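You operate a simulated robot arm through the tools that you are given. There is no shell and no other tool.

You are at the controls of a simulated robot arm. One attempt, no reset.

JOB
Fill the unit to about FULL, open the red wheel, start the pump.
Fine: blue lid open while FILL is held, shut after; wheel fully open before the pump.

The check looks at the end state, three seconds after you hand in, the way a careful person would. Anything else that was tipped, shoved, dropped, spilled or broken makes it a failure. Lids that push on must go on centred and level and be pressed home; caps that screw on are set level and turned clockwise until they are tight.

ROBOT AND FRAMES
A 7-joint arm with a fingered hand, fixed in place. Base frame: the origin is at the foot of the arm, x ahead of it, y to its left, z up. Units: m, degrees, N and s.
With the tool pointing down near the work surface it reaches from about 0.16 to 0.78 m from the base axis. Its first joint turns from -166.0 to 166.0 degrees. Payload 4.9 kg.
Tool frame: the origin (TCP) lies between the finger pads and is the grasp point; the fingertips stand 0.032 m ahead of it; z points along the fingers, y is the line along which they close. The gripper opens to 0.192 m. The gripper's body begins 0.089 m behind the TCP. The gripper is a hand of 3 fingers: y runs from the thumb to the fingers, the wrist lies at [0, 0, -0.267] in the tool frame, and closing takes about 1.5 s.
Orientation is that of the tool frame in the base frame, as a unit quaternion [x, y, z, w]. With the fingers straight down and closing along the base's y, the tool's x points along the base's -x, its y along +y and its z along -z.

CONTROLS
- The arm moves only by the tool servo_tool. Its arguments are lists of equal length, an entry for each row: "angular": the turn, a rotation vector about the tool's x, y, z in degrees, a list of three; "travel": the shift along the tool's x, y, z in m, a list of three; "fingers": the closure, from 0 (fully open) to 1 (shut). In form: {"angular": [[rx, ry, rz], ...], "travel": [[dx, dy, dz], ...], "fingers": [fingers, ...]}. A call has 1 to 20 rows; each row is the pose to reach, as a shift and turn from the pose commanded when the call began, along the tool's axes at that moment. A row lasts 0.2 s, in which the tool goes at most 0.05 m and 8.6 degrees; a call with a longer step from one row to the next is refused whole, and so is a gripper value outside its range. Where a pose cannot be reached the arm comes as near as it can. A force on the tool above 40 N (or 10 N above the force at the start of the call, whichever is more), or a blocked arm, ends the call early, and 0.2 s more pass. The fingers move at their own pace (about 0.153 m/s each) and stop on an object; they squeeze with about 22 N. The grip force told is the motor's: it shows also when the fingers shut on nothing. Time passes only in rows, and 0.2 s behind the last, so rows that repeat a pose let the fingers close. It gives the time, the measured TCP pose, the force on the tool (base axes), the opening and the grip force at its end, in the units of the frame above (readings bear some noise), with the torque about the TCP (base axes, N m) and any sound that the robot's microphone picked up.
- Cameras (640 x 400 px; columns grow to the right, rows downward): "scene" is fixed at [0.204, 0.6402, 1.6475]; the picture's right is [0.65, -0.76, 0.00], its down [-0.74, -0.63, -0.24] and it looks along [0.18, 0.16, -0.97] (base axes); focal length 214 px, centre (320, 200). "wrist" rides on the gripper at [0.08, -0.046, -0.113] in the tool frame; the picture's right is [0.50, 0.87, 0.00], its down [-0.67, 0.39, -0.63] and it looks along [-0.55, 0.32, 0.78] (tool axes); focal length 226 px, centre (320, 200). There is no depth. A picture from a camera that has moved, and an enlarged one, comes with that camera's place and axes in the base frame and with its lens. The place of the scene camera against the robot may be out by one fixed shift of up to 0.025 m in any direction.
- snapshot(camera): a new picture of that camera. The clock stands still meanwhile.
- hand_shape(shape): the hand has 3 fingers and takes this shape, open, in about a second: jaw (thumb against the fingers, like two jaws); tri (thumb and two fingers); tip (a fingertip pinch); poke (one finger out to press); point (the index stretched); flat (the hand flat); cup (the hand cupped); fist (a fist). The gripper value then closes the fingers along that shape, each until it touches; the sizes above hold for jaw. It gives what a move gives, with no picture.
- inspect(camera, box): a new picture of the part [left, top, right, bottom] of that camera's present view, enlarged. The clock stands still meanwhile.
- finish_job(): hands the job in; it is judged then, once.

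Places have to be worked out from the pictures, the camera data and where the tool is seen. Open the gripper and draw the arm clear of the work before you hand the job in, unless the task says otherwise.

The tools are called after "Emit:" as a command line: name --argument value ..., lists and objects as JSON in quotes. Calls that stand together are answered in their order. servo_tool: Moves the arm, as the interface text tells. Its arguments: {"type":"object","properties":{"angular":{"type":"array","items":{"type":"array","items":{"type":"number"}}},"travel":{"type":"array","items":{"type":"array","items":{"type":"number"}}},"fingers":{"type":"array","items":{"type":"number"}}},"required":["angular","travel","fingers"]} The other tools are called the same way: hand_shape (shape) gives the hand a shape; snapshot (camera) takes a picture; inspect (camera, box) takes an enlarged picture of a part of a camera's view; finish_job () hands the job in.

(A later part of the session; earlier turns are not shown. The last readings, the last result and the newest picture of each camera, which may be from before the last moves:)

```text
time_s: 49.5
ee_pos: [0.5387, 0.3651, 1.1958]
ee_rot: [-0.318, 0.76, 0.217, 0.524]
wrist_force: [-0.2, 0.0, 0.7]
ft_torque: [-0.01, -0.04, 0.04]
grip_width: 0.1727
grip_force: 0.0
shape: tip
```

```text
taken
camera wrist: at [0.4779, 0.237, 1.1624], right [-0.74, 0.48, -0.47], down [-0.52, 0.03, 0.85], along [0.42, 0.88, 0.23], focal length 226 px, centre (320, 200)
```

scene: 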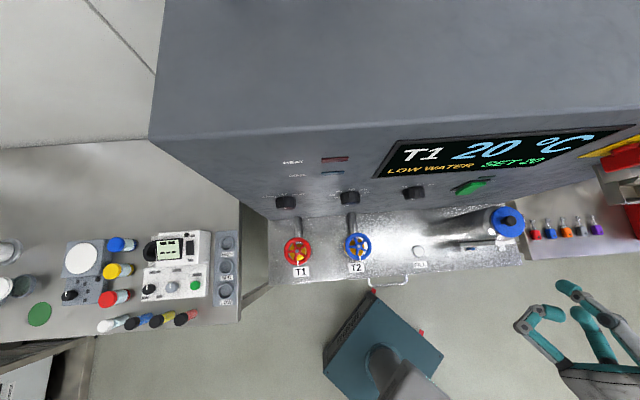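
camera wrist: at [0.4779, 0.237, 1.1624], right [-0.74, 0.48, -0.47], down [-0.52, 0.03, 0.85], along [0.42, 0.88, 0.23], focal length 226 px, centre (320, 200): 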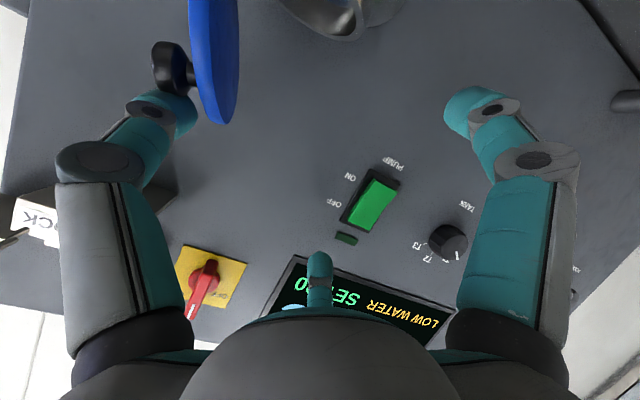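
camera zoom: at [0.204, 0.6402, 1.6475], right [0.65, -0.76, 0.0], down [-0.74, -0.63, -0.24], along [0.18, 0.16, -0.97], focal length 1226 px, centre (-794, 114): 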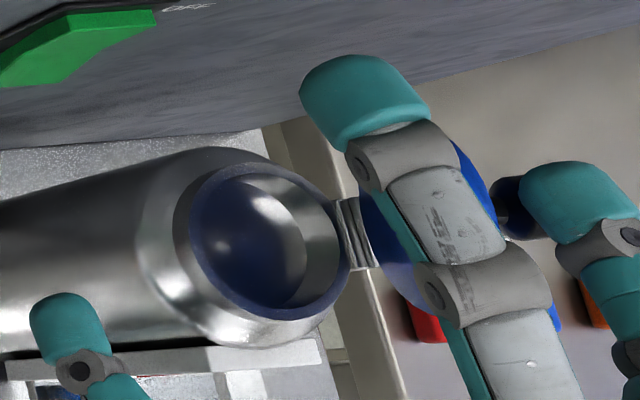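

The tank mouth is exposed and the lid is near 70–75°. I continue past vertical to φ≈105°.

Emit:
servo_tool --angular '[[0, 0, 0], [0, 0, 0], [0, 0, 0], [0, 0, 0]]' --travel '[[-0.0003, -0.0074, -0.0001], [0, -0.0148, 0], [0.0009, -0.0222, 0.0004], [0.0024, -0.0294, 0.0009]]' --fingers '[0.1, 0.1, 0.1, 0.1]'

Emit:
inspect --camera "scene" --box '[480, 160, 580, 260]'

Emit:
snapshot --camera "wrist"

```text
time_s: 50.5
ee_pos: [0.5606, 0.3438, 1.1941]
ee_rot: [-0.319, 0.76, 0.217, 0.524]
wrist_force: [-0.5, 0.3, 0.3]
ft_torque: [0.0, 0.01, 0.06]
grip_width: 0.1726
grip_force: 0.0
shape: tip
```

```text
4.00 times, centred on (530, 210) of scene
camera zoom: at [0.204, 0.6402, 1.6475], right [0.65, -0.76, 0.0], down [-0.74, -0.63, -0.24], along [0.18, 0.16, -0.97], focal length 858 px, centre (-520, 160)
```

zoom: 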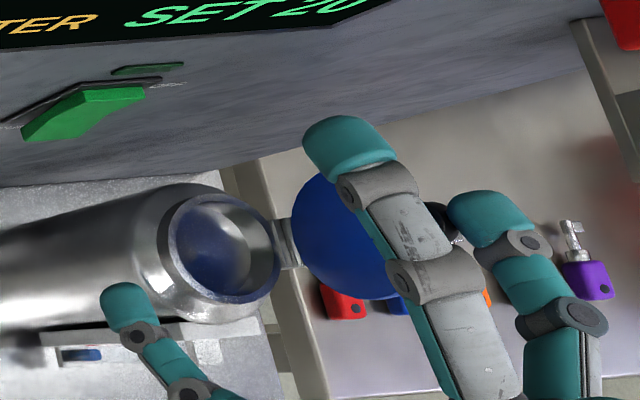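

```text
taken
camera wrist: at [0.4987, 0.216, 1.16], right [-0.74, 0.48, -0.47], down [-0.53, 0.03, 0.85], along [0.42, 0.88, 0.23], focal length 226 px, centre (320, 200)
```

wrist: 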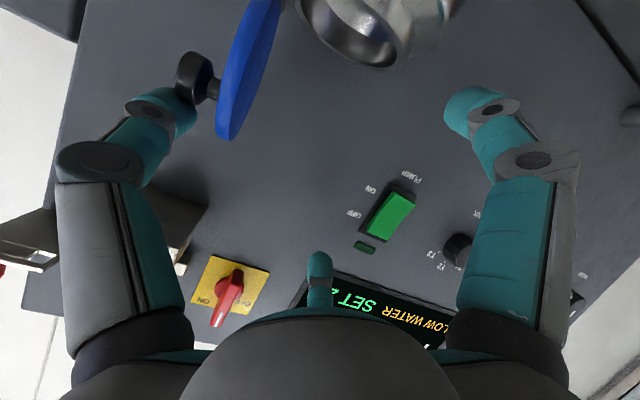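

Lid is around 80–85° with nearly zero force. I go a bit further (φ≈115°), keeping the lower finger clear of the tank.

Emit:
servo_tool --angular '[[0, 0, 0], [0, 0, 0], [0, 0, 0]]' --travel '[[0.0021, -0.0071, 0.0008], [0.0048, -0.0139, 0.0018], [0.0048, -0.0139, 0.0018]]' --fingers '[0.1, 0.1, 0.1]'

Emit:
inspect --camera "scene" --box '[480, 160, 580, 260]'

Emit:
snapshot --camera "wrist"

```text
time_s: 51.3
ee_pos: [0.5702, 0.334, 1.1902]
ee_rot: [-0.317, 0.76, 0.216, 0.525]
wrist_force: [0.2, -0.5, 1.1]
ft_torque: [-0.03, 0.01, 0.03]
grip_width: 0.1728
grip_force: 0.1
shape: tip
```

```text
4.00 times, centred on (530, 210) of scene
camera zoom: at [0.204, 0.6402, 1.6475], right [0.65, -0.76, 0.0], down [-0.74, -0.63, -0.24], along [0.18, 0.16, -0.97], focal length 858 px, centre (-520, 160)
```

zoom: 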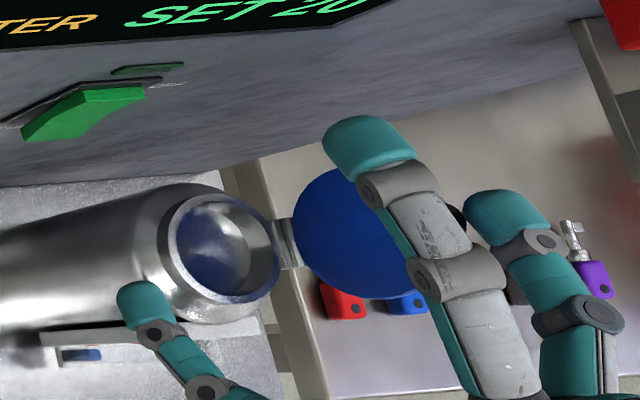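

```text
taken
camera wrist: at [0.509, 0.2063, 1.1555], right [-0.74, 0.48, -0.47], down [-0.53, 0.03, 0.85], along [0.42, 0.88, 0.23], focal length 226 px, centre (320, 200)
```

wrist: 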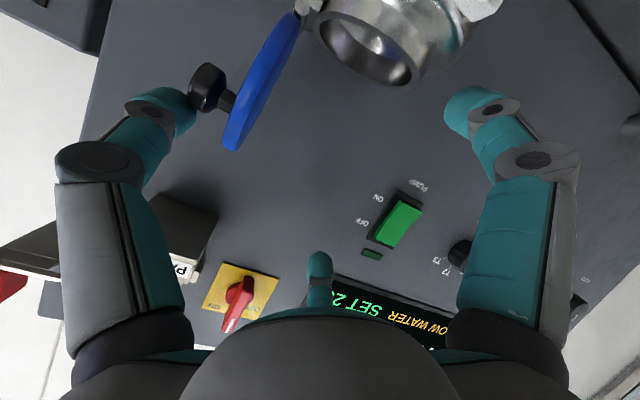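

The lid looks about vertical. I lift the finger 12 mm off the knob to test whether the lid stays open on its own.

Emit:
servo_tool --angular '[[0, 0, 0], [0, 0, 0], [0, 0, 0], [0, 0, 0]]' --travel '[[-0.0056, 0, -0.0022], [-0.0112, 0, -0.0043], [-0.0112, 0, -0.0043], [-0.0112, 0, -0.0043]]' --fingers '[0.1, 0.1, 0.1, 0.1]'

Emit:
inspect --camera "wrist" --box '[120, 0, 420, 200]'

Emit:
inspect --camera "scene" --box '[480, 160, 580, 260]'

```text
time_s: 52.3
ee_pos: [0.5685, 0.3343, 1.202]
ee_rot: [-0.319, 0.76, 0.217, 0.524]
wrist_force: [0.0, -0.2, -0.1]
ft_torque: [-0.03, 0.02, -0.02]
grip_width: 0.1728
grip_force: 0.0
shape: tip
```

```text
2.00 times, centred on (270, 100) of wrist
camera zoom: at [0.5089, 0.2065, 1.1675], right [-0.74, 0.48, -0.47], down [-0.53, 0.03, 0.85], along [0.42, 0.88, 0.23], focal length 452 px, centre (420, 400)
```

zoom: 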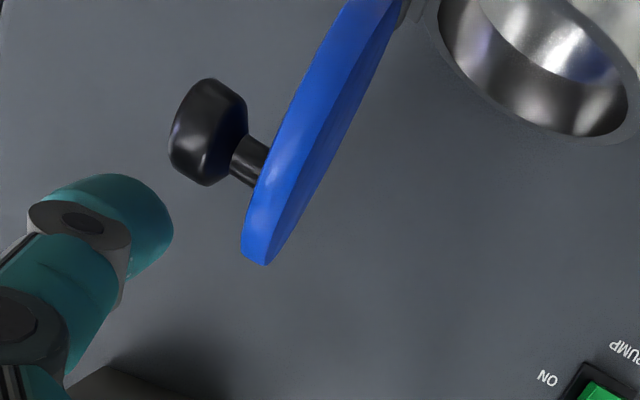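

```text
4.00 times, centred on (530, 210) of scene
camera zoom: at [0.204, 0.6402, 1.6475], right [0.65, -0.76, 0.0], down [-0.74, -0.63, -0.24], along [0.18, 0.16, -0.97], focal length 858 px, centre (-520, 160)
```

zoom: 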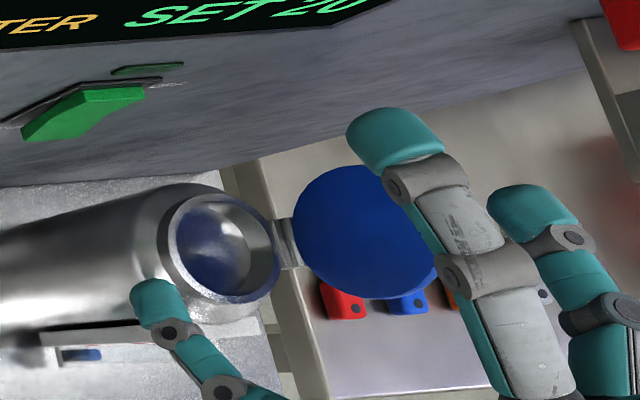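

The lid stays open on its own (≈90°+, clear of the finger). I retract the hand straight back, then re-orient it (roll +90°, thumb underneath) for pressing FILL.

Emit:
servo_tool --angular '[[0, 0, 0], [0, 0, 0], [0, 0, 0], [0, 0, 0], [0, 0, 0]]' --travel '[[0, 0, -0.03], [0, 0, -0.06], [0, 0, -0.09], [0, 0, -0.12], [0, 0, -0.12]]' --fingers '[0.1, 0.1, 0.1, 0.1, 0.1]'

Emit:
servo_tool --angular '[[0, 0, 7.5], [0, 0, 15], [0, 0, 22.5], [0, 0, 30], [0, 0, 37.5], [0, 0, 45], [0, 0, 52.5], [0, 0, 60], [0, 0, 67.5], [0, 0, 75], [0, 0, 82.5], [0, 0, 90]]' --travel '[[0, 0.005, 0], [0, 0.01, 0], [0, 0.015, 0], [0, 0.02, 0], [0, 0.025, 0], [0, 0.03, 0], [0, 0.035, 0], [0, 0.04, 0], [0, 0.045, 0], [0, 0.05, 0], [0, 0.055, 0], [0, 0.06, 0]]' --fingers '[0.1, 0.1, 0.1, 0.1, 0.1, 0.1, 0.1, 0.1, 0.1, 0.1, 0.1, 0.1]'

Emit:
snapshot --camera "wrist"

Emit:
snapshot --camera "scene"

```text
time_s: 53.5
ee_pos: [0.4907, 0.2547, 1.2448]
ee_rot: [-0.319, 0.759, 0.217, 0.524]
wrist_force: [0.3, -0.4, -0.4]
ft_torque: [0.01, 0.03, 0.01]
grip_width: 0.1725
grip_force: 0.1
shape: tip
```

```text
time_s: 56.1
ee_pos: [0.4481, 0.2977, 1.2432]
ee_rot: [0.313, 0.761, 0.525, 0.216]
wrist_force: [0.0, 0.7, 0.2]
ft_torque: [0.03, -0.02, 0.04]
grip_width: 0.1729
grip_force: 0.0
shape: tip
```

```text
taken
camera wrist: at [0.3061, 0.2661, 1.2411], right [-0.14, 0.57, 0.81], down [0.16, -0.79, 0.59], along [0.98, 0.21, 0.02], focal length 226 px, centre (320, 200)
```

wrist: 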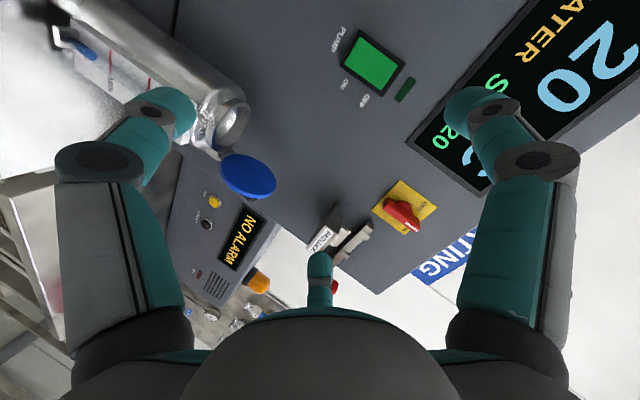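

```text
taken
```

scene: 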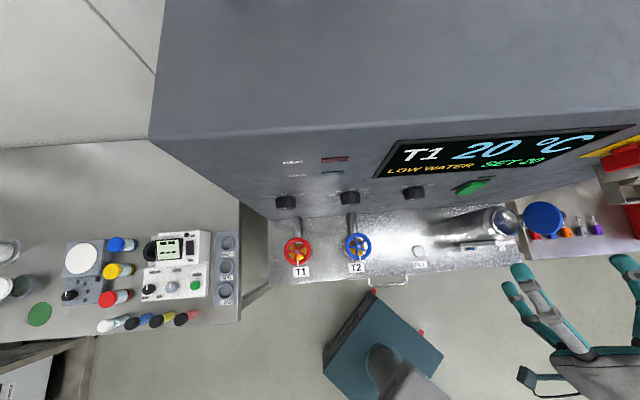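

The lid is open and stable. I zoom in on it and the gauge for later reference.

Emit:
inspect --camera "wrist" --box '[40, 0, 290, 220]'

Emit:
inspect --camera "scene" --box '[410, 190, 570, 290]'

```text
1.82 times, centred on (165, 110) of wrist
camera zoom: at [0.3061, 0.2661, 1.2411], right [-0.14, 0.57, 0.81], down [0.16, -0.79, 0.59], along [0.98, 0.21, 0.02], focal length 411 px, centre (602, 364)
```

zoom: 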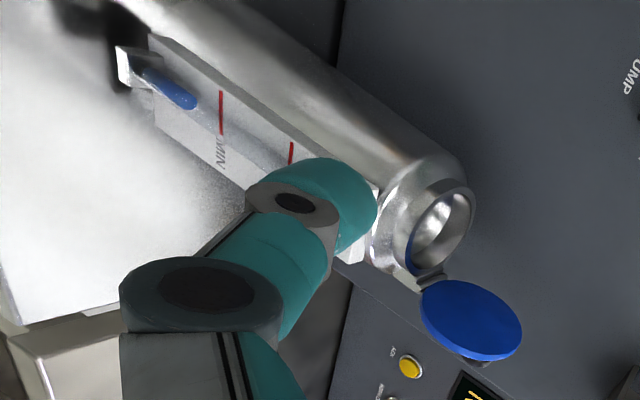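

```text
4.00 times, centred on (490, 240) of scene
camera zoom: at [0.204, 0.6402, 1.6475], right [0.65, -0.76, 0.0], down [-0.74, -0.63, -0.24], along [0.18, 0.16, -0.97], focal length 858 px, centre (-360, 40)
```

zoom: 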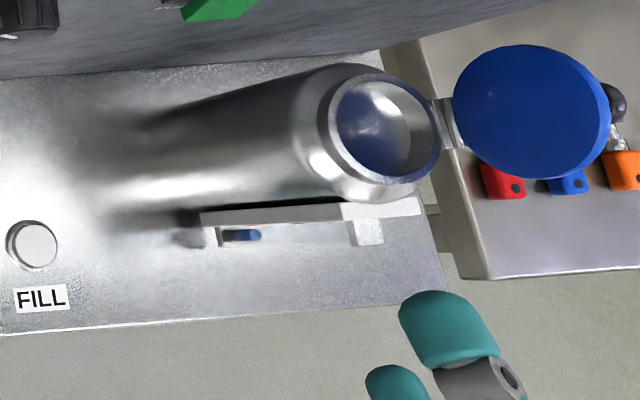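

Gauge heights worked out: level now ≈0.970, MIN ≈0.987, FULL ≈1.036 (FULL ≈ x 328 in this 4× scene crop). I pitch the hand down 24° and shift left toward FILL.

Emit:
servo_tool --angular '[[6, 0, 0], [12, 0, 0], [18, 0, 0], [24, 0, 0], [24, 0, 0]]' --travel '[[0.0215, 0, 0], [0.043, 0, 0], [0.0645, 0, 0], [0.086, 0, 0], [0.086, 0, 0]]' --fingers '[0.05, 0.05, 0.05, 0.05, 0.05]'

Emit:
snapshot --camera "wrist"

Emit:
snapshot --camera "scene"

```text
time_s: 57.3
ee_pos: [0.3874, 0.3573, 1.2429]
ee_rot: [0.349, 0.854, 0.357, 0.145]
wrist_force: [-0.7, 0.3, -0.5]
ft_torque: [-0.03, 0.02, -0.02]
grip_width: 0.1821
grip_force: 0.0
shape: tip
```

```text
taken
camera wrist: at [0.252, 0.3319, 1.2901], right [0.07, 0.79, 0.62], down [0.36, -0.6, 0.72], along [0.93, 0.17, -0.32], focal length 226 px, centre (320, 200)
```

wrist: 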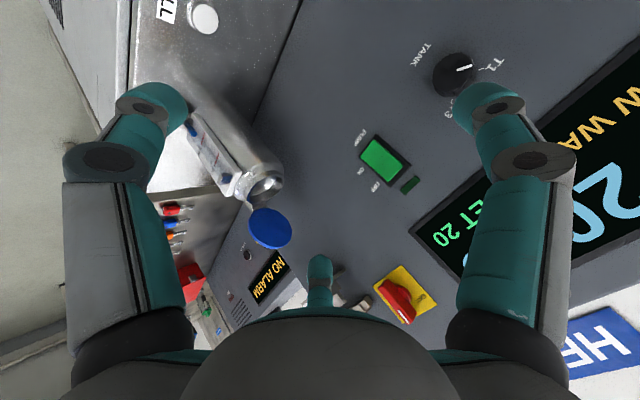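

```text
taken
```

scene: 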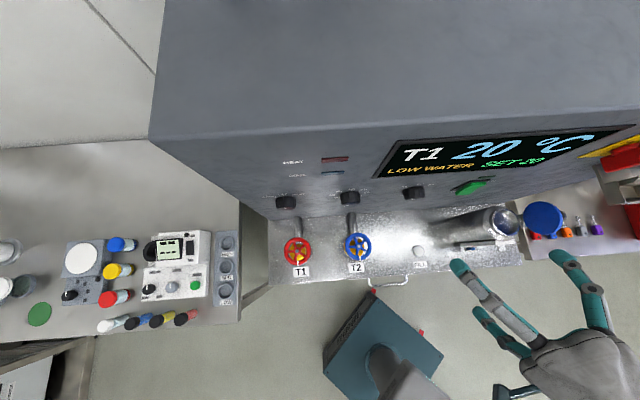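

Wrist view now even shows the gauge. I descend to ~3.5 cm above the FILL button with the thumb tip over it.

Emit:
servo_tool --angular '[[0, 0, 0], [0, 0, 0], [0, 0, 0], [0, 0, 0], [0, 0, 0], [0, 0, 0]]' --travel '[[0, -0.007, 0.038], [0, -0.014, 0.076], [0, -0.021, 0.114], [0, -0.028, 0.152], [0, -0.0348, 0.1894], [0, -0.0348, 0.1894]]' --fingers '[0.05, 0.05, 0.05, 0.05, 0.05, 0.05]'

Emit:
snapshot --camera "wrist"

Emit:
inspect --camera "scene" --box '[380, 190, 540, 310]'

```text
time_s: 58.7
ee_pos: [0.4654, 0.4361, 1.0852]
ee_rot: [0.351, 0.854, 0.355, 0.148]
wrist_force: [-0.1, -0.3, 0.1]
ft_torque: [0.03, 0.0, 0.04]
grip_width: 0.1825
grip_force: 0.1
shape: tip
```

```text
taken
camera wrist: at [0.3294, 0.4119, 1.1319], right [0.07, 0.79, 0.61], down [0.35, -0.59, 0.72], along [0.93, 0.16, -0.32], focal length 226 px, centre (320, 200)
```

wrist: 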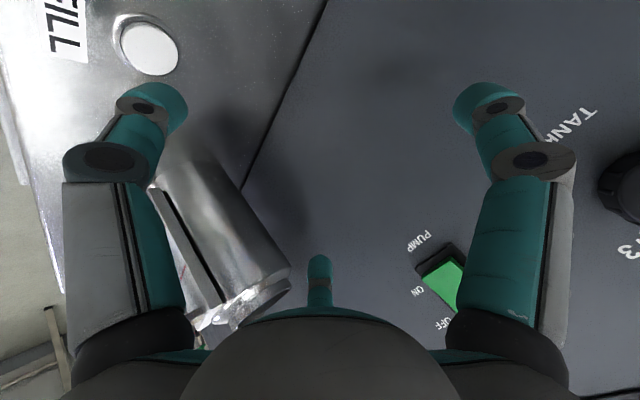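

```text
3.33 times, centred on (460, 250) of scene
camera zoom: at [0.204, 0.6402, 1.6475], right [0.65, -0.76, 0.0], down [-0.74, -0.63, -0.24], along [0.18, 0.16, -0.97], focal length 715 px, centre (-147, 33)
```

zoom: 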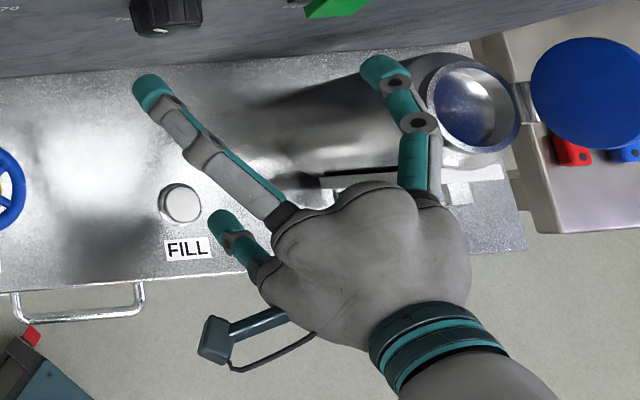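

I zoom on the FILL button and thumb tip to check alignment.

Emit:
inspect --camera "wrist" --box '[80, 0, 240, 140]'

Emit:
inspect --camera "scene" --box '[390, 220, 470, 280]'

```text
2.86 times, centred on (160, 70) of wrist
camera zoom: at [0.3294, 0.4119, 1.1319], right [0.07, 0.79, 0.61], down [0.35, -0.59, 0.72], along [0.93, 0.16, -0.32], focal length 646 px, centre (777, 571)
```

zoom: 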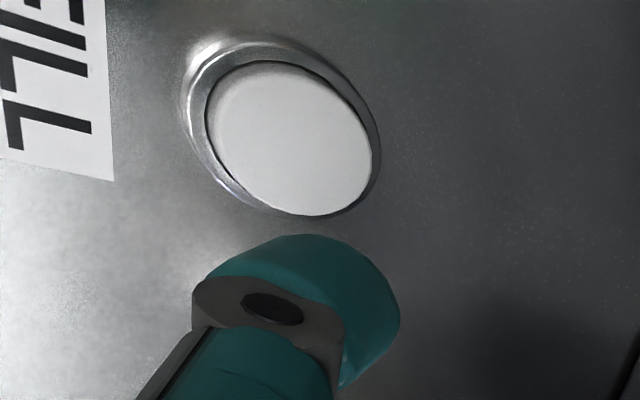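

```text
6.67 times, centred on (430, 250) of scene
camera zoom: at [0.204, 0.6402, 1.6475], right [0.65, -0.76, 0.0], down [-0.74, -0.63, -0.24], along [0.18, 0.16, -0.97], focal length 1430 px, centre (-413, -133)
```

zoom: 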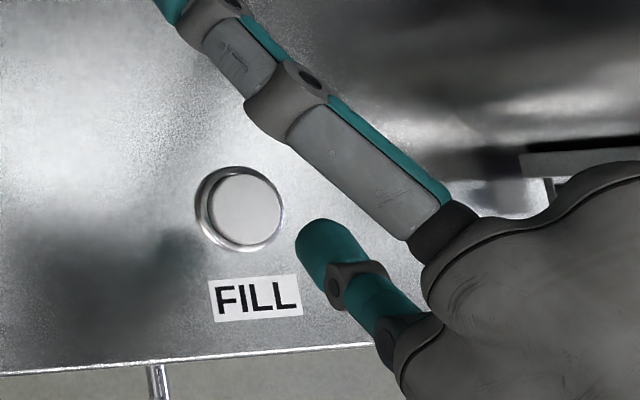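

FILL cap refined to u≈0.0155, n≈0.592 (Ø≈38 mm). I shift slightly and lower the thumb tip to just about touching the cap.

Emit:
servo_tool --angular '[[0, 0, 0], [0, 0, 0], [0, 0, 0]]' --travel '[[0.005, -0.0103, 0.0179], [0.005, -0.0174, 0.025], [0.005, -0.0188, 0.0264]]' --fingers '[0.05, 0.05, 0.05]'

Emit:
inspect --camera "wrist" --box '[60, 0, 300, 180]'

Emit:
inspect --camera "scene" --box '[380, 190, 540, 310]'

```text
time_s: 59.5
ee_pos: [0.466, 0.4419, 1.0536]
ee_rot: [0.351, 0.854, 0.355, 0.148]
wrist_force: [-0.2, -0.4, -0.5]
ft_torque: [-0.02, 0.05, 0.0]
grip_width: 0.1822
grip_force: 0.1
shape: tip
```

```text
2.22 times, centred on (180, 90) of wrist
camera zoom: at [0.3299, 0.4184, 1.0999], right [0.07, 0.79, 0.61], down [0.35, -0.59, 0.72], along [0.93, 0.16, -0.32], focal length 502 px, centre (631, 444)
```

zoom: 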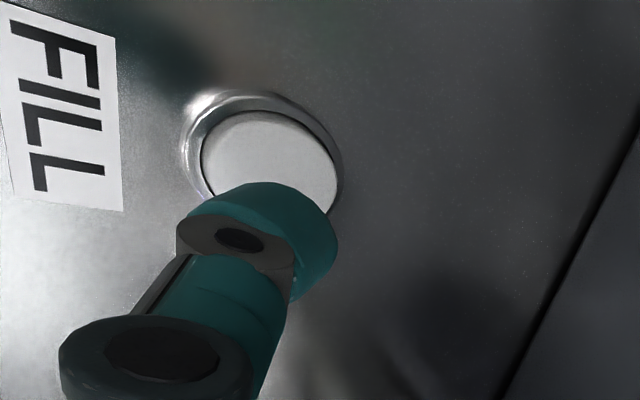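

```text
3.33 times, centred on (460, 250) of scene
camera zoom: at [0.204, 0.6402, 1.6475], right [0.65, -0.76, 0.0], down [-0.74, -0.63, -0.24], along [0.18, 0.16, -0.97], focal length 715 px, centre (-147, 33)
```

zoom: 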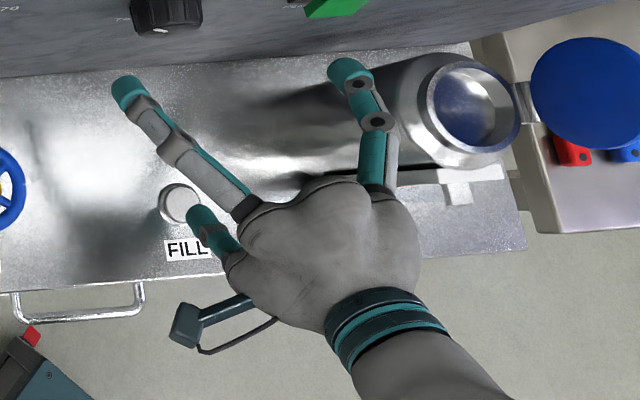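

The thumb tip is over the cap. I lower a few millimetres until I feel the button.

Emit:
servo_tool --angular '[[0, 0, 0], [0, 0, 0], [0, 0, 0]]' --travel '[[0, -0.0014, 0.0014], [0, -0.0028, 0.0028], [0, -0.0043, 0.0042]]' --fingers '[0.05, 0.05, 0.05]'

```text
time_s: 60.3
ee_pos: [0.4657, 0.4423, 1.0477]
ee_rot: [0.351, 0.854, 0.354, 0.148]
wrist_force: [-0.6, -0.2, 0.5]
ft_torque: [0.01, -0.02, -0.02]
grip_width: 0.1825
grip_force: 0.0
shape: tip
```

No contact yet; I keep lowering in small steps.

Emit:
servo_tool --angular '[[0, 0, 0], [0, 0, 0], [0, 0, 0]]' --travel '[[0, -0.0014, 0.0014], [0, -0.0028, 0.0028], [0, -0.0043, 0.0042]]' --fingers '[0.05, 0.05, 0.05]'

Emit:
inspect --camera "scene" --box '[390, 220, 470, 280]'

```text
time_s: 61.1
ee_pos: [0.4647, 0.4426, 1.0414]
ee_rot: [0.35, 0.855, 0.353, 0.148]
wrist_force: [-0.1, -0.2, -0.4]
ft_torque: [0.05, 0.02, 0.05]
grip_width: 0.1824
grip_force: 0.0
shape: tip
```

```text
6.67 times, centred on (430, 250) of scene
camera zoom: at [0.204, 0.6402, 1.6475], right [0.65, -0.76, 0.0], down [-0.74, -0.63, -0.24], along [0.18, 0.16, -0.97], focal length 1430 px, centre (-413, -133)
```

zoom: 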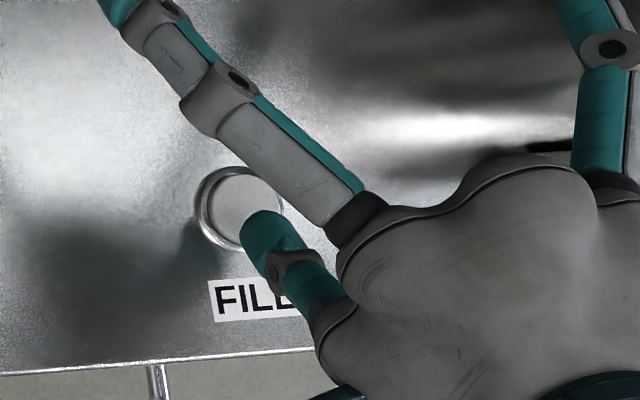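

Still no contact; I shift ~6 mm toward the cap centre and continue down.

Emit:
servo_tool --angular '[[0, 0, 0], [0, 0, 0], [0, 0, 0], [0, 0, 0]]' --travel '[[0.005, 0.0042, 0.0043], [0.005, 0.0028, 0.0057], [0.005, 0.0014, 0.0071], [0.005, -0.0001, 0.0085]]' --fingers '[0.05, 0.05, 0.05, 0.05]'

Emit:
inspect --camera "wrist" --box '[60, 0, 300, 180]'

Emit:
inspect --camera "scene" --box '[390, 220, 470, 280]'

```text
time_s: 62.1
ee_pos: [0.4665, 0.4496, 1.035]
ee_rot: [0.35, 0.854, 0.354, 0.148]
wrist_force: [-0.1, 0.6, 0.9]
ft_torque: [0.03, 0.0, 0.01]
grip_width: 0.1822
grip_force: 0.0
shape: tip
```

```text
2.22 times, centred on (180, 90) of wrist
camera zoom: at [0.3302, 0.4256, 1.0816], right [0.07, 0.79, 0.61], down [0.35, -0.59, 0.72], along [0.93, 0.16, -0.32], focal length 502 px, centre (631, 444)
```

zoom: 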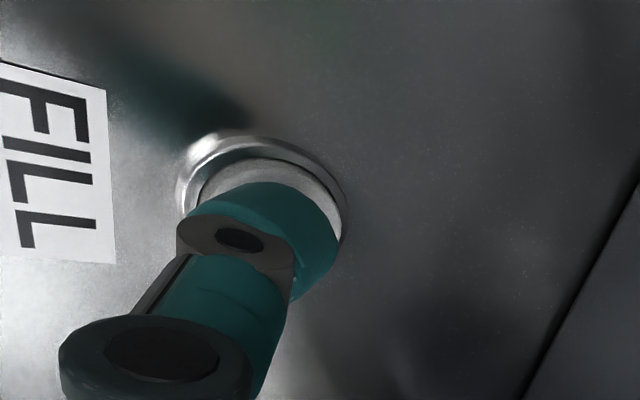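

```text
6.67 times, centred on (430, 250) of scene
camera zoom: at [0.204, 0.6402, 1.6475], right [0.65, -0.76, 0.0], down [-0.74, -0.63, -0.24], along [0.18, 0.16, -0.97], focal length 1430 px, centre (-413, -133)
```

zoom: 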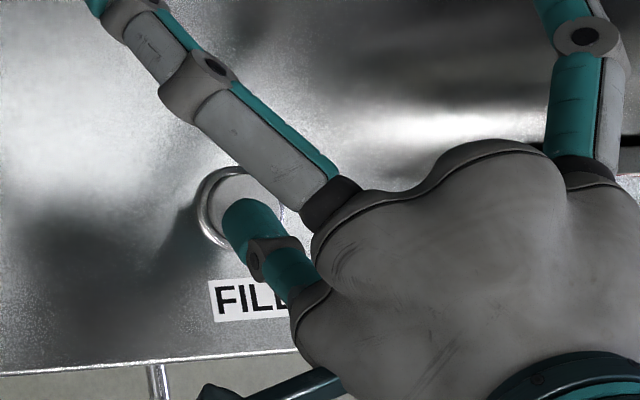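

Nearly there. Now 2 mm steps down.

Emit:
servo_tool --angular '[[0, 0, 0], [0, 0, 0]]' --travel '[[0, -0.0014, 0.0014], [0, -0.0028, 0.0028]]' --fingers '[0.05, 0.05]'

```text
time_s: 62.7
ee_pos: [0.4655, 0.4496, 1.0318]
ee_rot: [0.351, 0.855, 0.354, 0.148]
wrist_force: [-0.3, -0.3, -0.2]
ft_torque: [-0.01, -0.03, 0.0]
grip_width: 0.1822
grip_force: 0.0
shape: tip
```

Emit:
servo_tool --angular '[[0, 0, 0], [0, 0, 0]]' --travel '[[0, -0.0014, 0.0014], [0, -0.0028, 0.0028]]' --fingers '[0.05, 0.05]'

Emit:
inspect --camera "wrist" --box '[60, 0, 300, 180]'

```text
time_s: 63.3
ee_pos: [0.4643, 0.451, 1.027]
ee_rot: [0.35, 0.854, 0.355, 0.148]
wrist_force: [0.1, 0.3, 1.0]
ft_torque: [-0.01, 0.1, 0.01]
grip_width: 0.1825
grip_force: 0.1
shape: tip
```

```text
2.22 times, centred on (180, 90) of wrist
camera zoom: at [0.33, 0.4259, 1.0735], right [0.07, 0.79, 0.61], down [0.35, -0.59, 0.72], along [0.93, 0.16, -0.32], focal length 502 px, centre (631, 444)
```

zoom: 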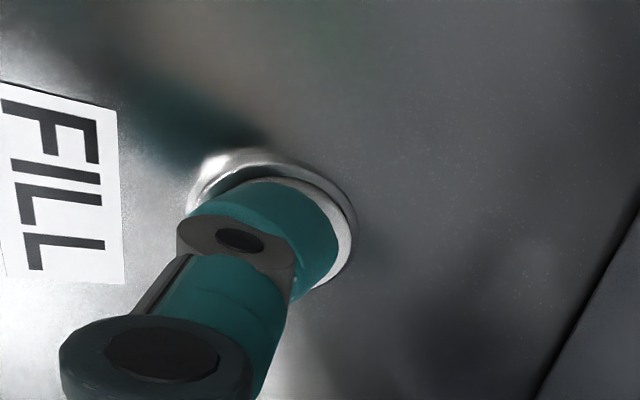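

A first hint of contact (1 N). I press 3 mm further and check.

Emit:
servo_tool --angular '[[0, 0, 0], [0, 0, 0]]' --travel '[[0, -0.0014, 0.0014], [0, -0.0028, 0.0028]]' --fingers '[0.05, 0.05]'

Emit:
inspect --camera "scene" --box '[380, 120, 640, 310]'

```text
time_s: 63.9
ee_pos: [0.4644, 0.4502, 1.0241]
ee_rot: [0.35, 0.854, 0.355, 0.149]
wrist_force: [-0.6, -1.0, 6.4]
ft_torque: [-0.37, 0.35, 0.03]
grip_width: 0.1822
grip_force: 0.1
shape: tip
heard: click
```

```text
2.11 times, centred on (510, 215) of scene
camera zoom: at [0.204, 0.6402, 1.6475], right [0.65, -0.76, 0.0], down [-0.74, -0.63, -0.24], along [0.18, 0.16, -0.97], focal length 452 px, centre (-80, 168)
```

zoom: 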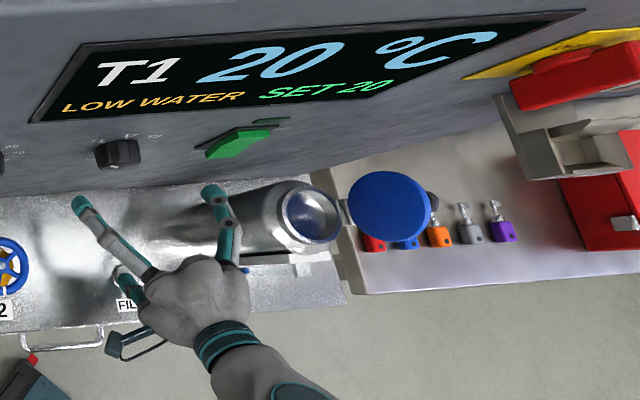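

A click — FILL is pressed (6.4 N). I check the gauge right now and then hold in short spells.

Emit:
inspect --camera "scene" --box '[460, 220, 540, 270]'

Emit:
servo_tool --angular '[[0, 0, 0]]' --travel '[[0, 0, 0]]' --fingers '[0.05]'

Emit:
inspect --camera "scene" --box '[460, 220, 540, 270]'

```text
8.00 times, centred on (500, 245) of scene
camera zoom: at [0.204, 0.6402, 1.6475], right [0.65, -0.76, 0.0], down [-0.74, -0.63, -0.24], along [0.18, 0.16, -0.97], focal length 1716 px, centre (-1120, -160)
```

zoom: 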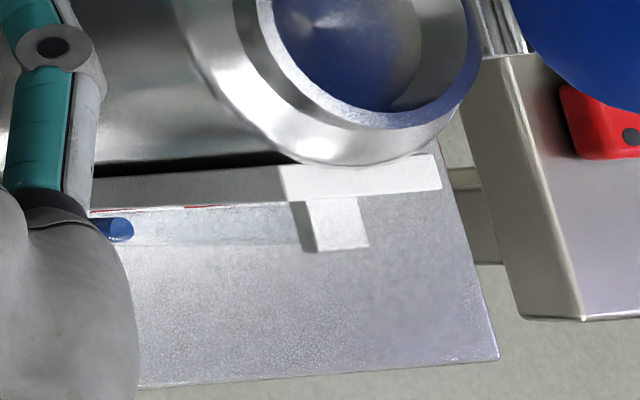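

```text
time_s: 64.3
ee_pos: [0.4654, 0.4499, 1.0233]
ee_rot: [0.349, 0.855, 0.354, 0.148]
wrist_force: [-2.4, -2.1, 6.2]
ft_torque: [-0.37, 0.38, 0.04]
grip_width: 0.1821
grip_force: 0.0
shape: tip
```

```text
8.00 times, centred on (500, 245) of scene
camera zoom: at [0.204, 0.6402, 1.6475], right [0.65, -0.76, 0.0], down [-0.74, -0.63, -0.24], along [0.18, 0.16, -0.97], focal length 1716 px, centre (-1120, -160)
```

zoom: 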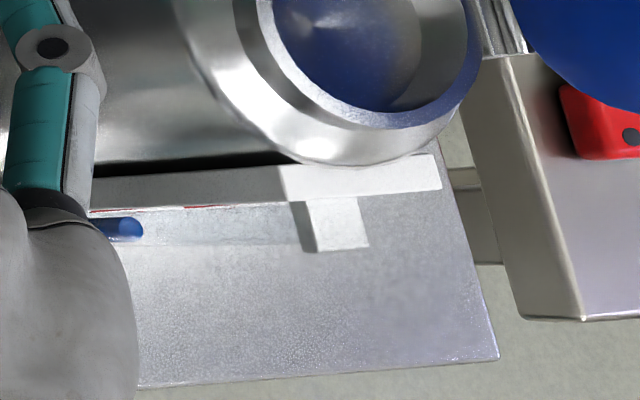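

The gauge is visible here: the blue column end moved from x≈134 to ≈145 in 0.4 s. I zoom in to find the FULL mark in this view.

Emit:
inspect --camera "scene" --box '[468, 236, 508, 256]'

Emit:
snapshot --camera "wrist"

```text
16.00 times, centred on (488, 246) of scene
camera zoom: at [0.204, 0.6402, 1.6475], right [0.65, -0.76, 0.0], down [-0.74, -0.63, -0.24], along [0.18, 0.16, -0.97], focal length 3432 px, centre (-2368, -536)
```

zoom: 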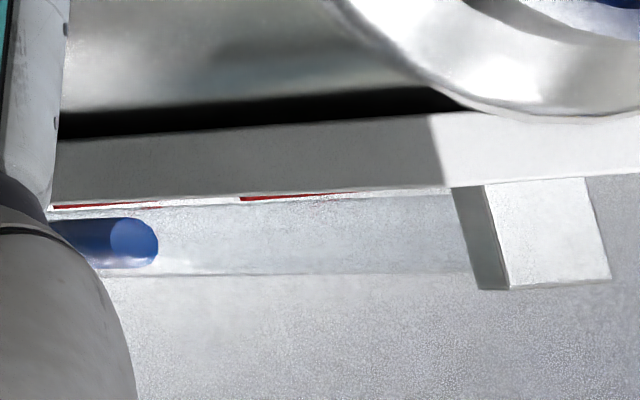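

```text
taken
camera wrist: at [0.3301, 0.4259, 1.0699], right [0.07, 0.79, 0.61], down [0.35, -0.59, 0.72], along [0.93, 0.16, -0.32], focal length 226 px, centre (320, 200)
```

wrist: 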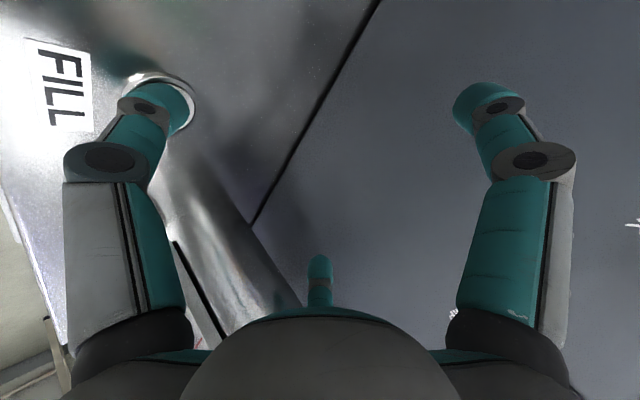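

FULL mark's tube position is at about x≈325–331 in this 16× crop; the column top is now ≈134 (about MIN) and rises ~55 px/s. I hold for 1.4 s and re-measure.

Emit:
servo_tool --angular '[[0, 0, 0], [0, 0, 0], [0, 0, 0], [0, 0, 0], [0, 0, 0], [0, 0, 0]]' --travel '[[0, 0, 0], [0, 0, 0], [0, 0, 0], [0, 0, 0], [0, 0, 0], [0, 0, 0]]' --fingers '[0.05, 0.05, 0.05, 0.05, 0.05, 0.05]'

Emit:
inspect --camera "scene" --box '[468, 236, 508, 256]'

Emit:
inspect --camera "scene" --box '[380, 120, 640, 310]'

```text
time_s: 65.7
ee_pos: [0.4654, 0.4506, 1.0231]
ee_rot: [0.35, 0.854, 0.355, 0.148]
wrist_force: [-1.9, -2.5, 7.2]
ft_torque: [-0.41, 0.44, -0.01]
grip_width: 0.1824
grip_force: 0.0
shape: tip
```

```text
16.00 times, centred on (488, 246) of scene
camera zoom: at [0.204, 0.6402, 1.6475], right [0.65, -0.76, 0.0], down [-0.74, -0.63, -0.24], along [0.18, 0.16, -0.97], focal length 3432 px, centre (-2368, -536)
```

zoom: 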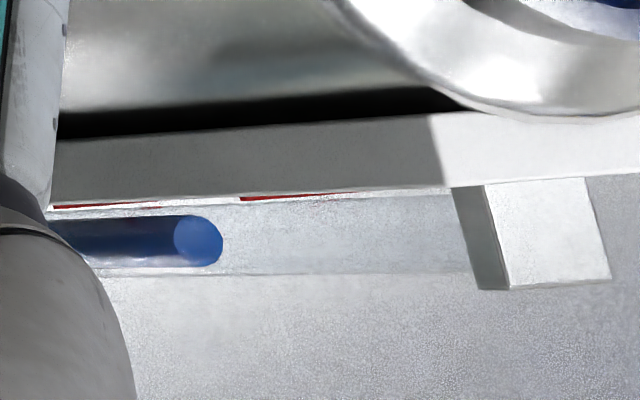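

```text
2.11 times, centred on (510, 215) of scene
camera zoom: at [0.204, 0.6402, 1.6475], right [0.65, -0.76, 0.0], down [-0.74, -0.63, -0.24], along [0.18, 0.16, -0.97], focal length 452 px, centre (-80, 168)
```

zoom: 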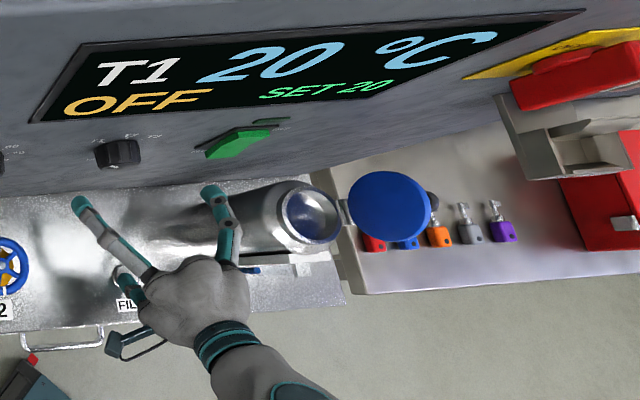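

Level centre is now ≈198 px (display no longer says LOW WATER); rate ≈46 px/s. I hold another 2.0 s.

Emit:
servo_tool --angular '[[0, 0, 0], [0, 0, 0], [0, 0, 0], [0, 0, 0], [0, 0, 0], [0, 0, 0], [0, 0, 0], [0, 0, 0], [0, 0, 0]]' --travel '[[0, 0, 0], [0, 0, 0], [0, 0, 0], [0, 0, 0], [0, 0, 0], [0, 0, 0], [0, 0, 0], [0, 0, 0], [0, 0, 0]]' --fingers '[0.05, 0.05, 0.05, 0.05, 0.05, 0.05, 0.05, 0.05, 0.05]'

Emit:
inspect --camera "scene" --box '[468, 236, 508, 256]'

Emit:
inspect --camera "wrist" --box '[120, 200, 300, 380]'

```text
time_s: 67.7
ee_pos: [0.4659, 0.4501, 1.0222]
ee_rot: [0.349, 0.854, 0.355, 0.149]
wrist_force: [-2.1, -1.8, 7.1]
ft_torque: [-0.41, 0.46, -0.05]
grip_width: 0.1822
grip_force: 0.1
shape: tip
```

```text
16.00 times, centred on (488, 246) of scene
camera zoom: at [0.204, 0.6402, 1.6475], right [0.65, -0.76, 0.0], down [-0.74, -0.63, -0.24], along [0.18, 0.16, -0.97], focal length 3432 px, centre (-2368, -536)
```

zoom: 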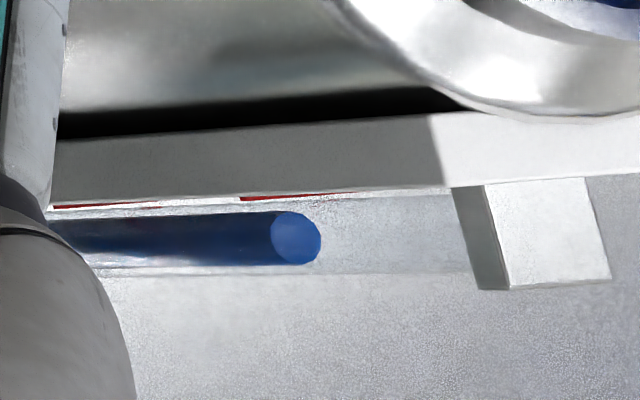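

```text
2.22 times, centred on (210, 290) of wrist
camera zoom: at [0.33, 0.4258, 1.0696], right [0.07, 0.79, 0.61], down [0.35, -0.59, 0.72], along [0.93, 0.16, -0.32], focal length 502 px, centre (564, 0)
```

zoom: 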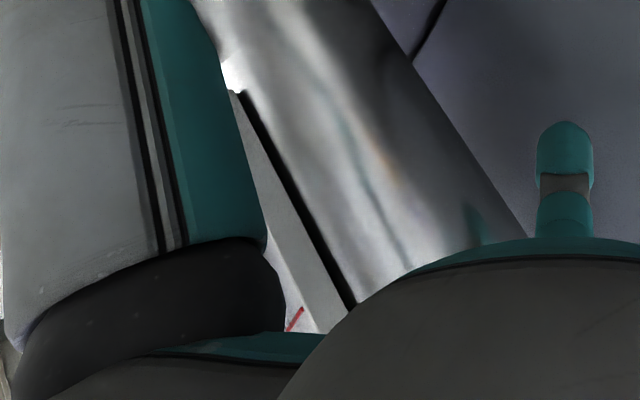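

Level is just under FULL (≈296 vs ≈317–331). I release FILL and back off to view the gauge head-on with the wrist camera before topping up.

Emit:
servo_tool --angular '[[0, 0, 0], [0, 0, 0], [0, 0, 0], [0, 0, 0], [0, 0, 0], [0, 0, 0], [0, 0, 0]]' --travel '[[0, 0.0142, -0.014], [0, 0.0284, -0.028], [0, 0.0284, -0.07], [0, 0.0284, -0.11], [0, 0.0284, -0.15], [0, 0.0284, -0.19], [0, 0.0284, -0.19]]' --fingers '[0.05, 0.05, 0.05, 0.05, 0.05, 0.05, 0.05]'

Emit:
snapshot --camera "wrist"

Emit:
inspect --camera "wrist" --box '[170, 90, 300, 200]'

Emit:
inspect --camera "scene" --box '[468, 236, 508, 256]'

```text
time_s: 69.3
ee_pos: [0.3828, 0.3687, 1.177]
ee_rot: [0.35, 0.854, 0.354, 0.149]
wrist_force: [0.1, 0.4, 0.0]
ft_torque: [0.0, -0.03, 0.01]
grip_width: 0.1823
grip_force: 0.0
shape: tip
out of reach, approached as far as the arm can: row 1
```

```text
taken
camera wrist: at [0.2481, 0.345, 1.2236], right [0.07, 0.79, 0.61], down [0.35, -0.59, 0.72], along [0.93, 0.16, -0.32], focal length 226 px, centre (320, 200)
```

wrist: 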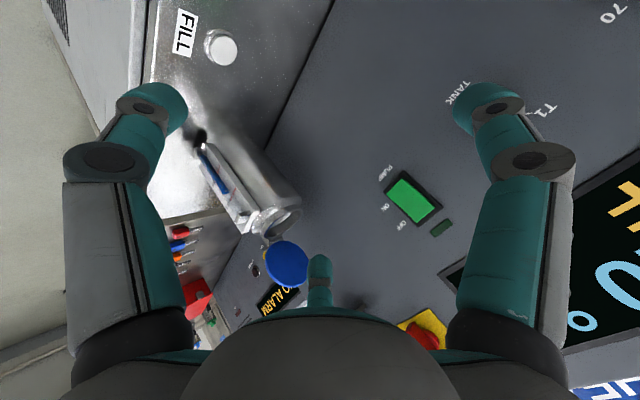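

```text
3.64 times, centred on (235, 145) of wrist
camera zoom: at [0.2481, 0.345, 1.2236], right [0.07, 0.79, 0.61], down [0.35, -0.59, 0.72], along [0.93, 0.16, -0.32], focal length 822 px, centre (629, 400)
```

zoom: 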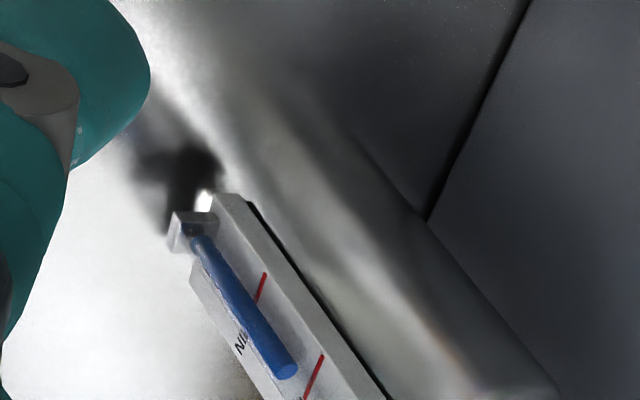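

```text
16.00 times, centred on (488, 246) of scene
camera zoom: at [0.204, 0.6402, 1.6475], right [0.65, -0.76, 0.0], down [-0.74, -0.63, -0.24], along [0.18, 0.16, -0.97], focal length 3432 px, centre (-2368, -536)
```

zoom: 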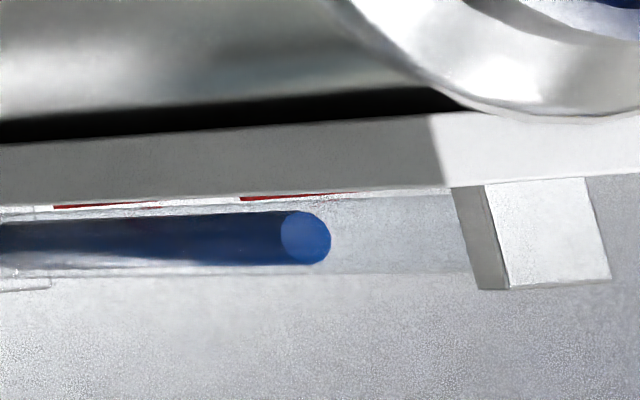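

The column end is now ≈306 px. To judge against the FULL line without parallax, I move the wrist camera to about gauge height in front of it.

Emit:
servo_tool --angular '[[-4.8, 0, 0], [-9.6, 0, 0], [-14.4, 0, 0], [-19.2, 0, 0], [-24, 0, 0], [-24, 0, 0]]' --travel '[[-0.018, -0.0238, 0.0063], [-0.036, -0.0477, 0.0126], [-0.054, -0.0715, 0.0188], [-0.072, -0.0954, 0.0251], [-0.09, -0.1192, 0.0314], [-0.09, -0.1192, 0.0314]]' --fingers '[0.05, 0.05, 0.05, 0.05, 0.05, 0.05]'

Emit:
snapshot --camera "wrist"

```text
time_s: 70.7
ee_pos: [0.406, 0.2613, 1.0699]
ee_rot: [0.311, 0.762, 0.524, 0.217]
wrist_force: [-0.4, 0.0, -0.3]
ft_torque: [-0.04, -0.01, 0.0]
grip_width: 0.1824
grip_force: 0.1
shape: tip
```

```text
taken
camera wrist: at [0.2637, 0.2299, 1.0676], right [-0.14, 0.57, 0.81], down [0.16, -0.79, 0.59], along [0.98, 0.21, 0.02], focal length 226 px, centre (320, 200)
```

wrist: 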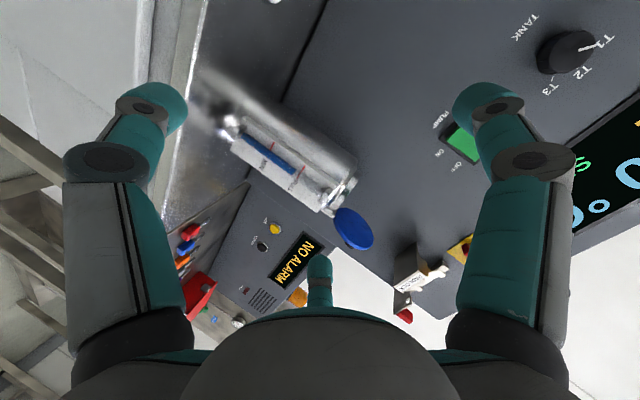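

Emit:
inspect --camera "wrist" --box '[220, 110, 360, 220]'

Emit:
inspect --camera "wrist" --box '[250, 130, 330, 200]'

```text
3.64 times, centred on (290, 165) of wrist
camera zoom: at [0.2637, 0.2299, 1.0676], right [-0.14, 0.57, 0.81], down [0.16, -0.79, 0.59], along [0.98, 0.21, 0.02], focal length 822 px, centre (429, 327)
```

zoom: 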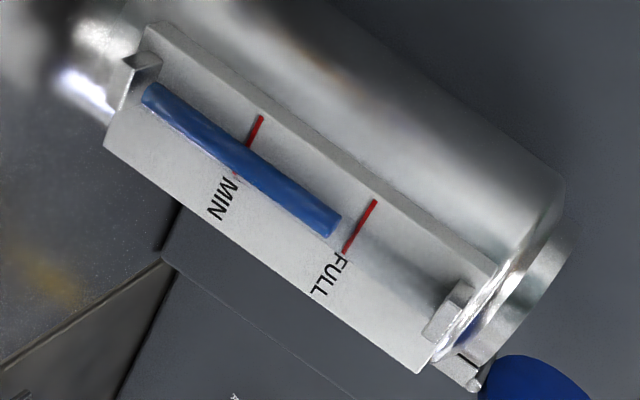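

```text
5.71 times, centred on (290, 165) of wrist
camera zoom: at [0.2637, 0.2299, 1.0676], right [-0.14, 0.57, 0.81], down [0.16, -0.79, 0.59], along [0.98, 0.21, 0.02], focal length 1292 px, centre (491, 400)
```

zoom: 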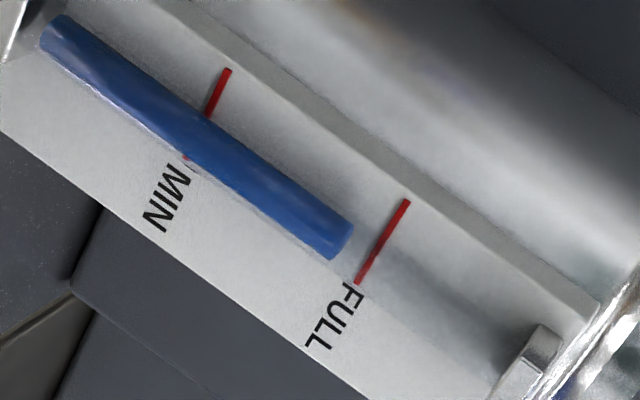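

From head-on the level is ≈6–8 mm short of FULL (MIN–FULL ≈ 49 mm), so ~0.5 s more of FILL is needed. I retrace my path back toward the button.

Emit:
servo_tool --angular '[[4.8, 0, 0], [9.6, 0, 0], [14.4, 0, 0], [19.2, 0, 0], [24, 0, 0]]' --travel '[[0.018, 0.0244, 0.0038], [0.036, 0.0488, 0.0075], [0.054, 0.0732, 0.0113], [0.072, 0.0976, 0.015], [0.09, 0.122, 0.0188]]' --fingers '[0.05, 0.05, 0.05, 0.05, 0.05]'

Emit:
servo_tool --angular '[[0, 0, 0], [0, 0, 0], [0, 0, 0], [0, 0, 0], [0, 0, 0]]' --travel '[[0, 0, 0.045], [0, 0, 0.09], [0, 0, 0.135], [0, 0, 0.162], [0, 0, 0.162]]' --fingers '[0.05, 0.05, 0.05, 0.05, 0.05]'

Emit:
inspect --camera "wrist" --box '[60, 0, 300, 180]'

```text
time_s: 71.9
ee_pos: [0.3833, 0.3689, 1.1787]
ee_rot: [0.35, 0.855, 0.353, 0.148]
wrist_force: [0.5, -0.3, 0.7]
ft_torque: [-0.05, -0.01, -0.01]
grip_width: 0.1825
grip_force: 0.1
shape: tip
```

```text
time_s: 73.1
ee_pos: [0.4651, 0.4499, 1.0626]
ee_rot: [0.35, 0.854, 0.354, 0.147]
wrist_force: [0.4, 0.1, -0.4]
ft_torque: [-0.01, 0.01, 0.01]
grip_width: 0.1822
grip_force: 0.1
shape: tip
```

```text
2.22 times, centred on (180, 90) of wrist
camera zoom: at [0.3291, 0.4253, 1.1097], right [0.07, 0.79, 0.61], down [0.35, -0.59, 0.72], along [0.93, 0.16, -0.32], focal length 502 px, centre (631, 444)
```

zoom: 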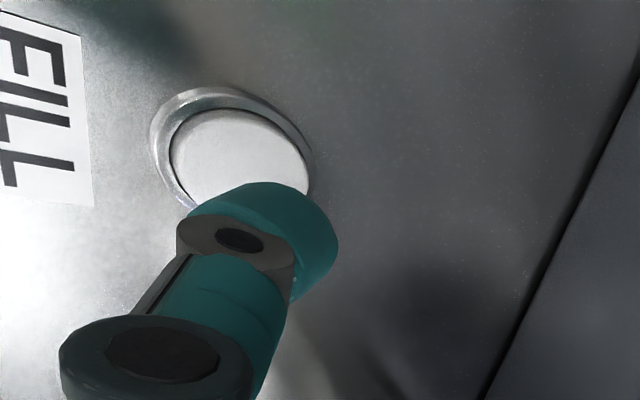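

Right above the button again. I lower to just above the click point, then one short press.

Emit:
servo_tool --angular '[[0, 0, 0], [0, 0, 0], [0, 0, 0], [0, 0, 0]]' --travel '[[0, -0.0107, 0.0105], [0, -0.0199, 0.0197], [0, -0.0238, 0.0235], [0, -0.0238, 0.0235]]' --fingers '[0.05, 0.05, 0.05, 0.05]'

Emit:
servo_tool --angular '[[0, 0, 0]]' --travel '[[0, -0.0042, 0.0042]]' --fingers '[0.05]'

Emit:
inspect --camera "scene" --box '[468, 236, 508, 256]'

```text
time_s: 74.1
ee_pos: [0.4659, 0.45, 1.0297]
ee_rot: [0.349, 0.854, 0.355, 0.148]
wrist_force: [-0.1, 0.6, 0.0]
ft_torque: [0.01, 0.02, -0.02]
grip_width: 0.1824
grip_force: 0.1
shape: tip
```

```text
time_s: 74.5
ee_pos: [0.465, 0.4496, 1.0248]
ee_rot: [0.351, 0.854, 0.354, 0.148]
wrist_force: [-1.5, 0.0, 3.0]
ft_torque: [-0.13, 0.2, 0.01]
grip_width: 0.1824
grip_force: 0.1
shape: tip
heard: click
```

```text
16.00 times, centred on (488, 246) of scene
camera zoom: at [0.204, 0.6402, 1.6475], right [0.65, -0.76, 0.0], down [-0.74, -0.63, -0.24], along [0.18, 0.16, -0.97], focal length 3432 px, centre (-2368, -536)
```

zoom: 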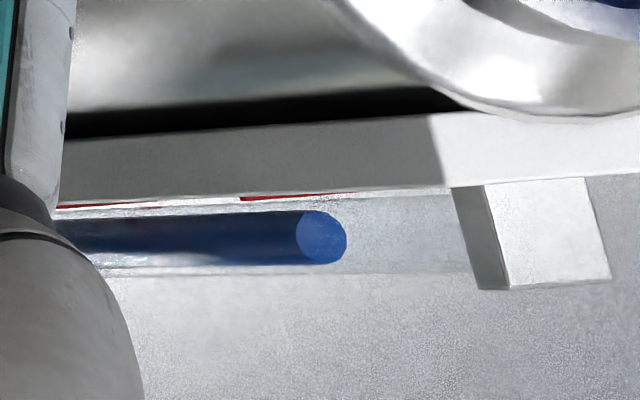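

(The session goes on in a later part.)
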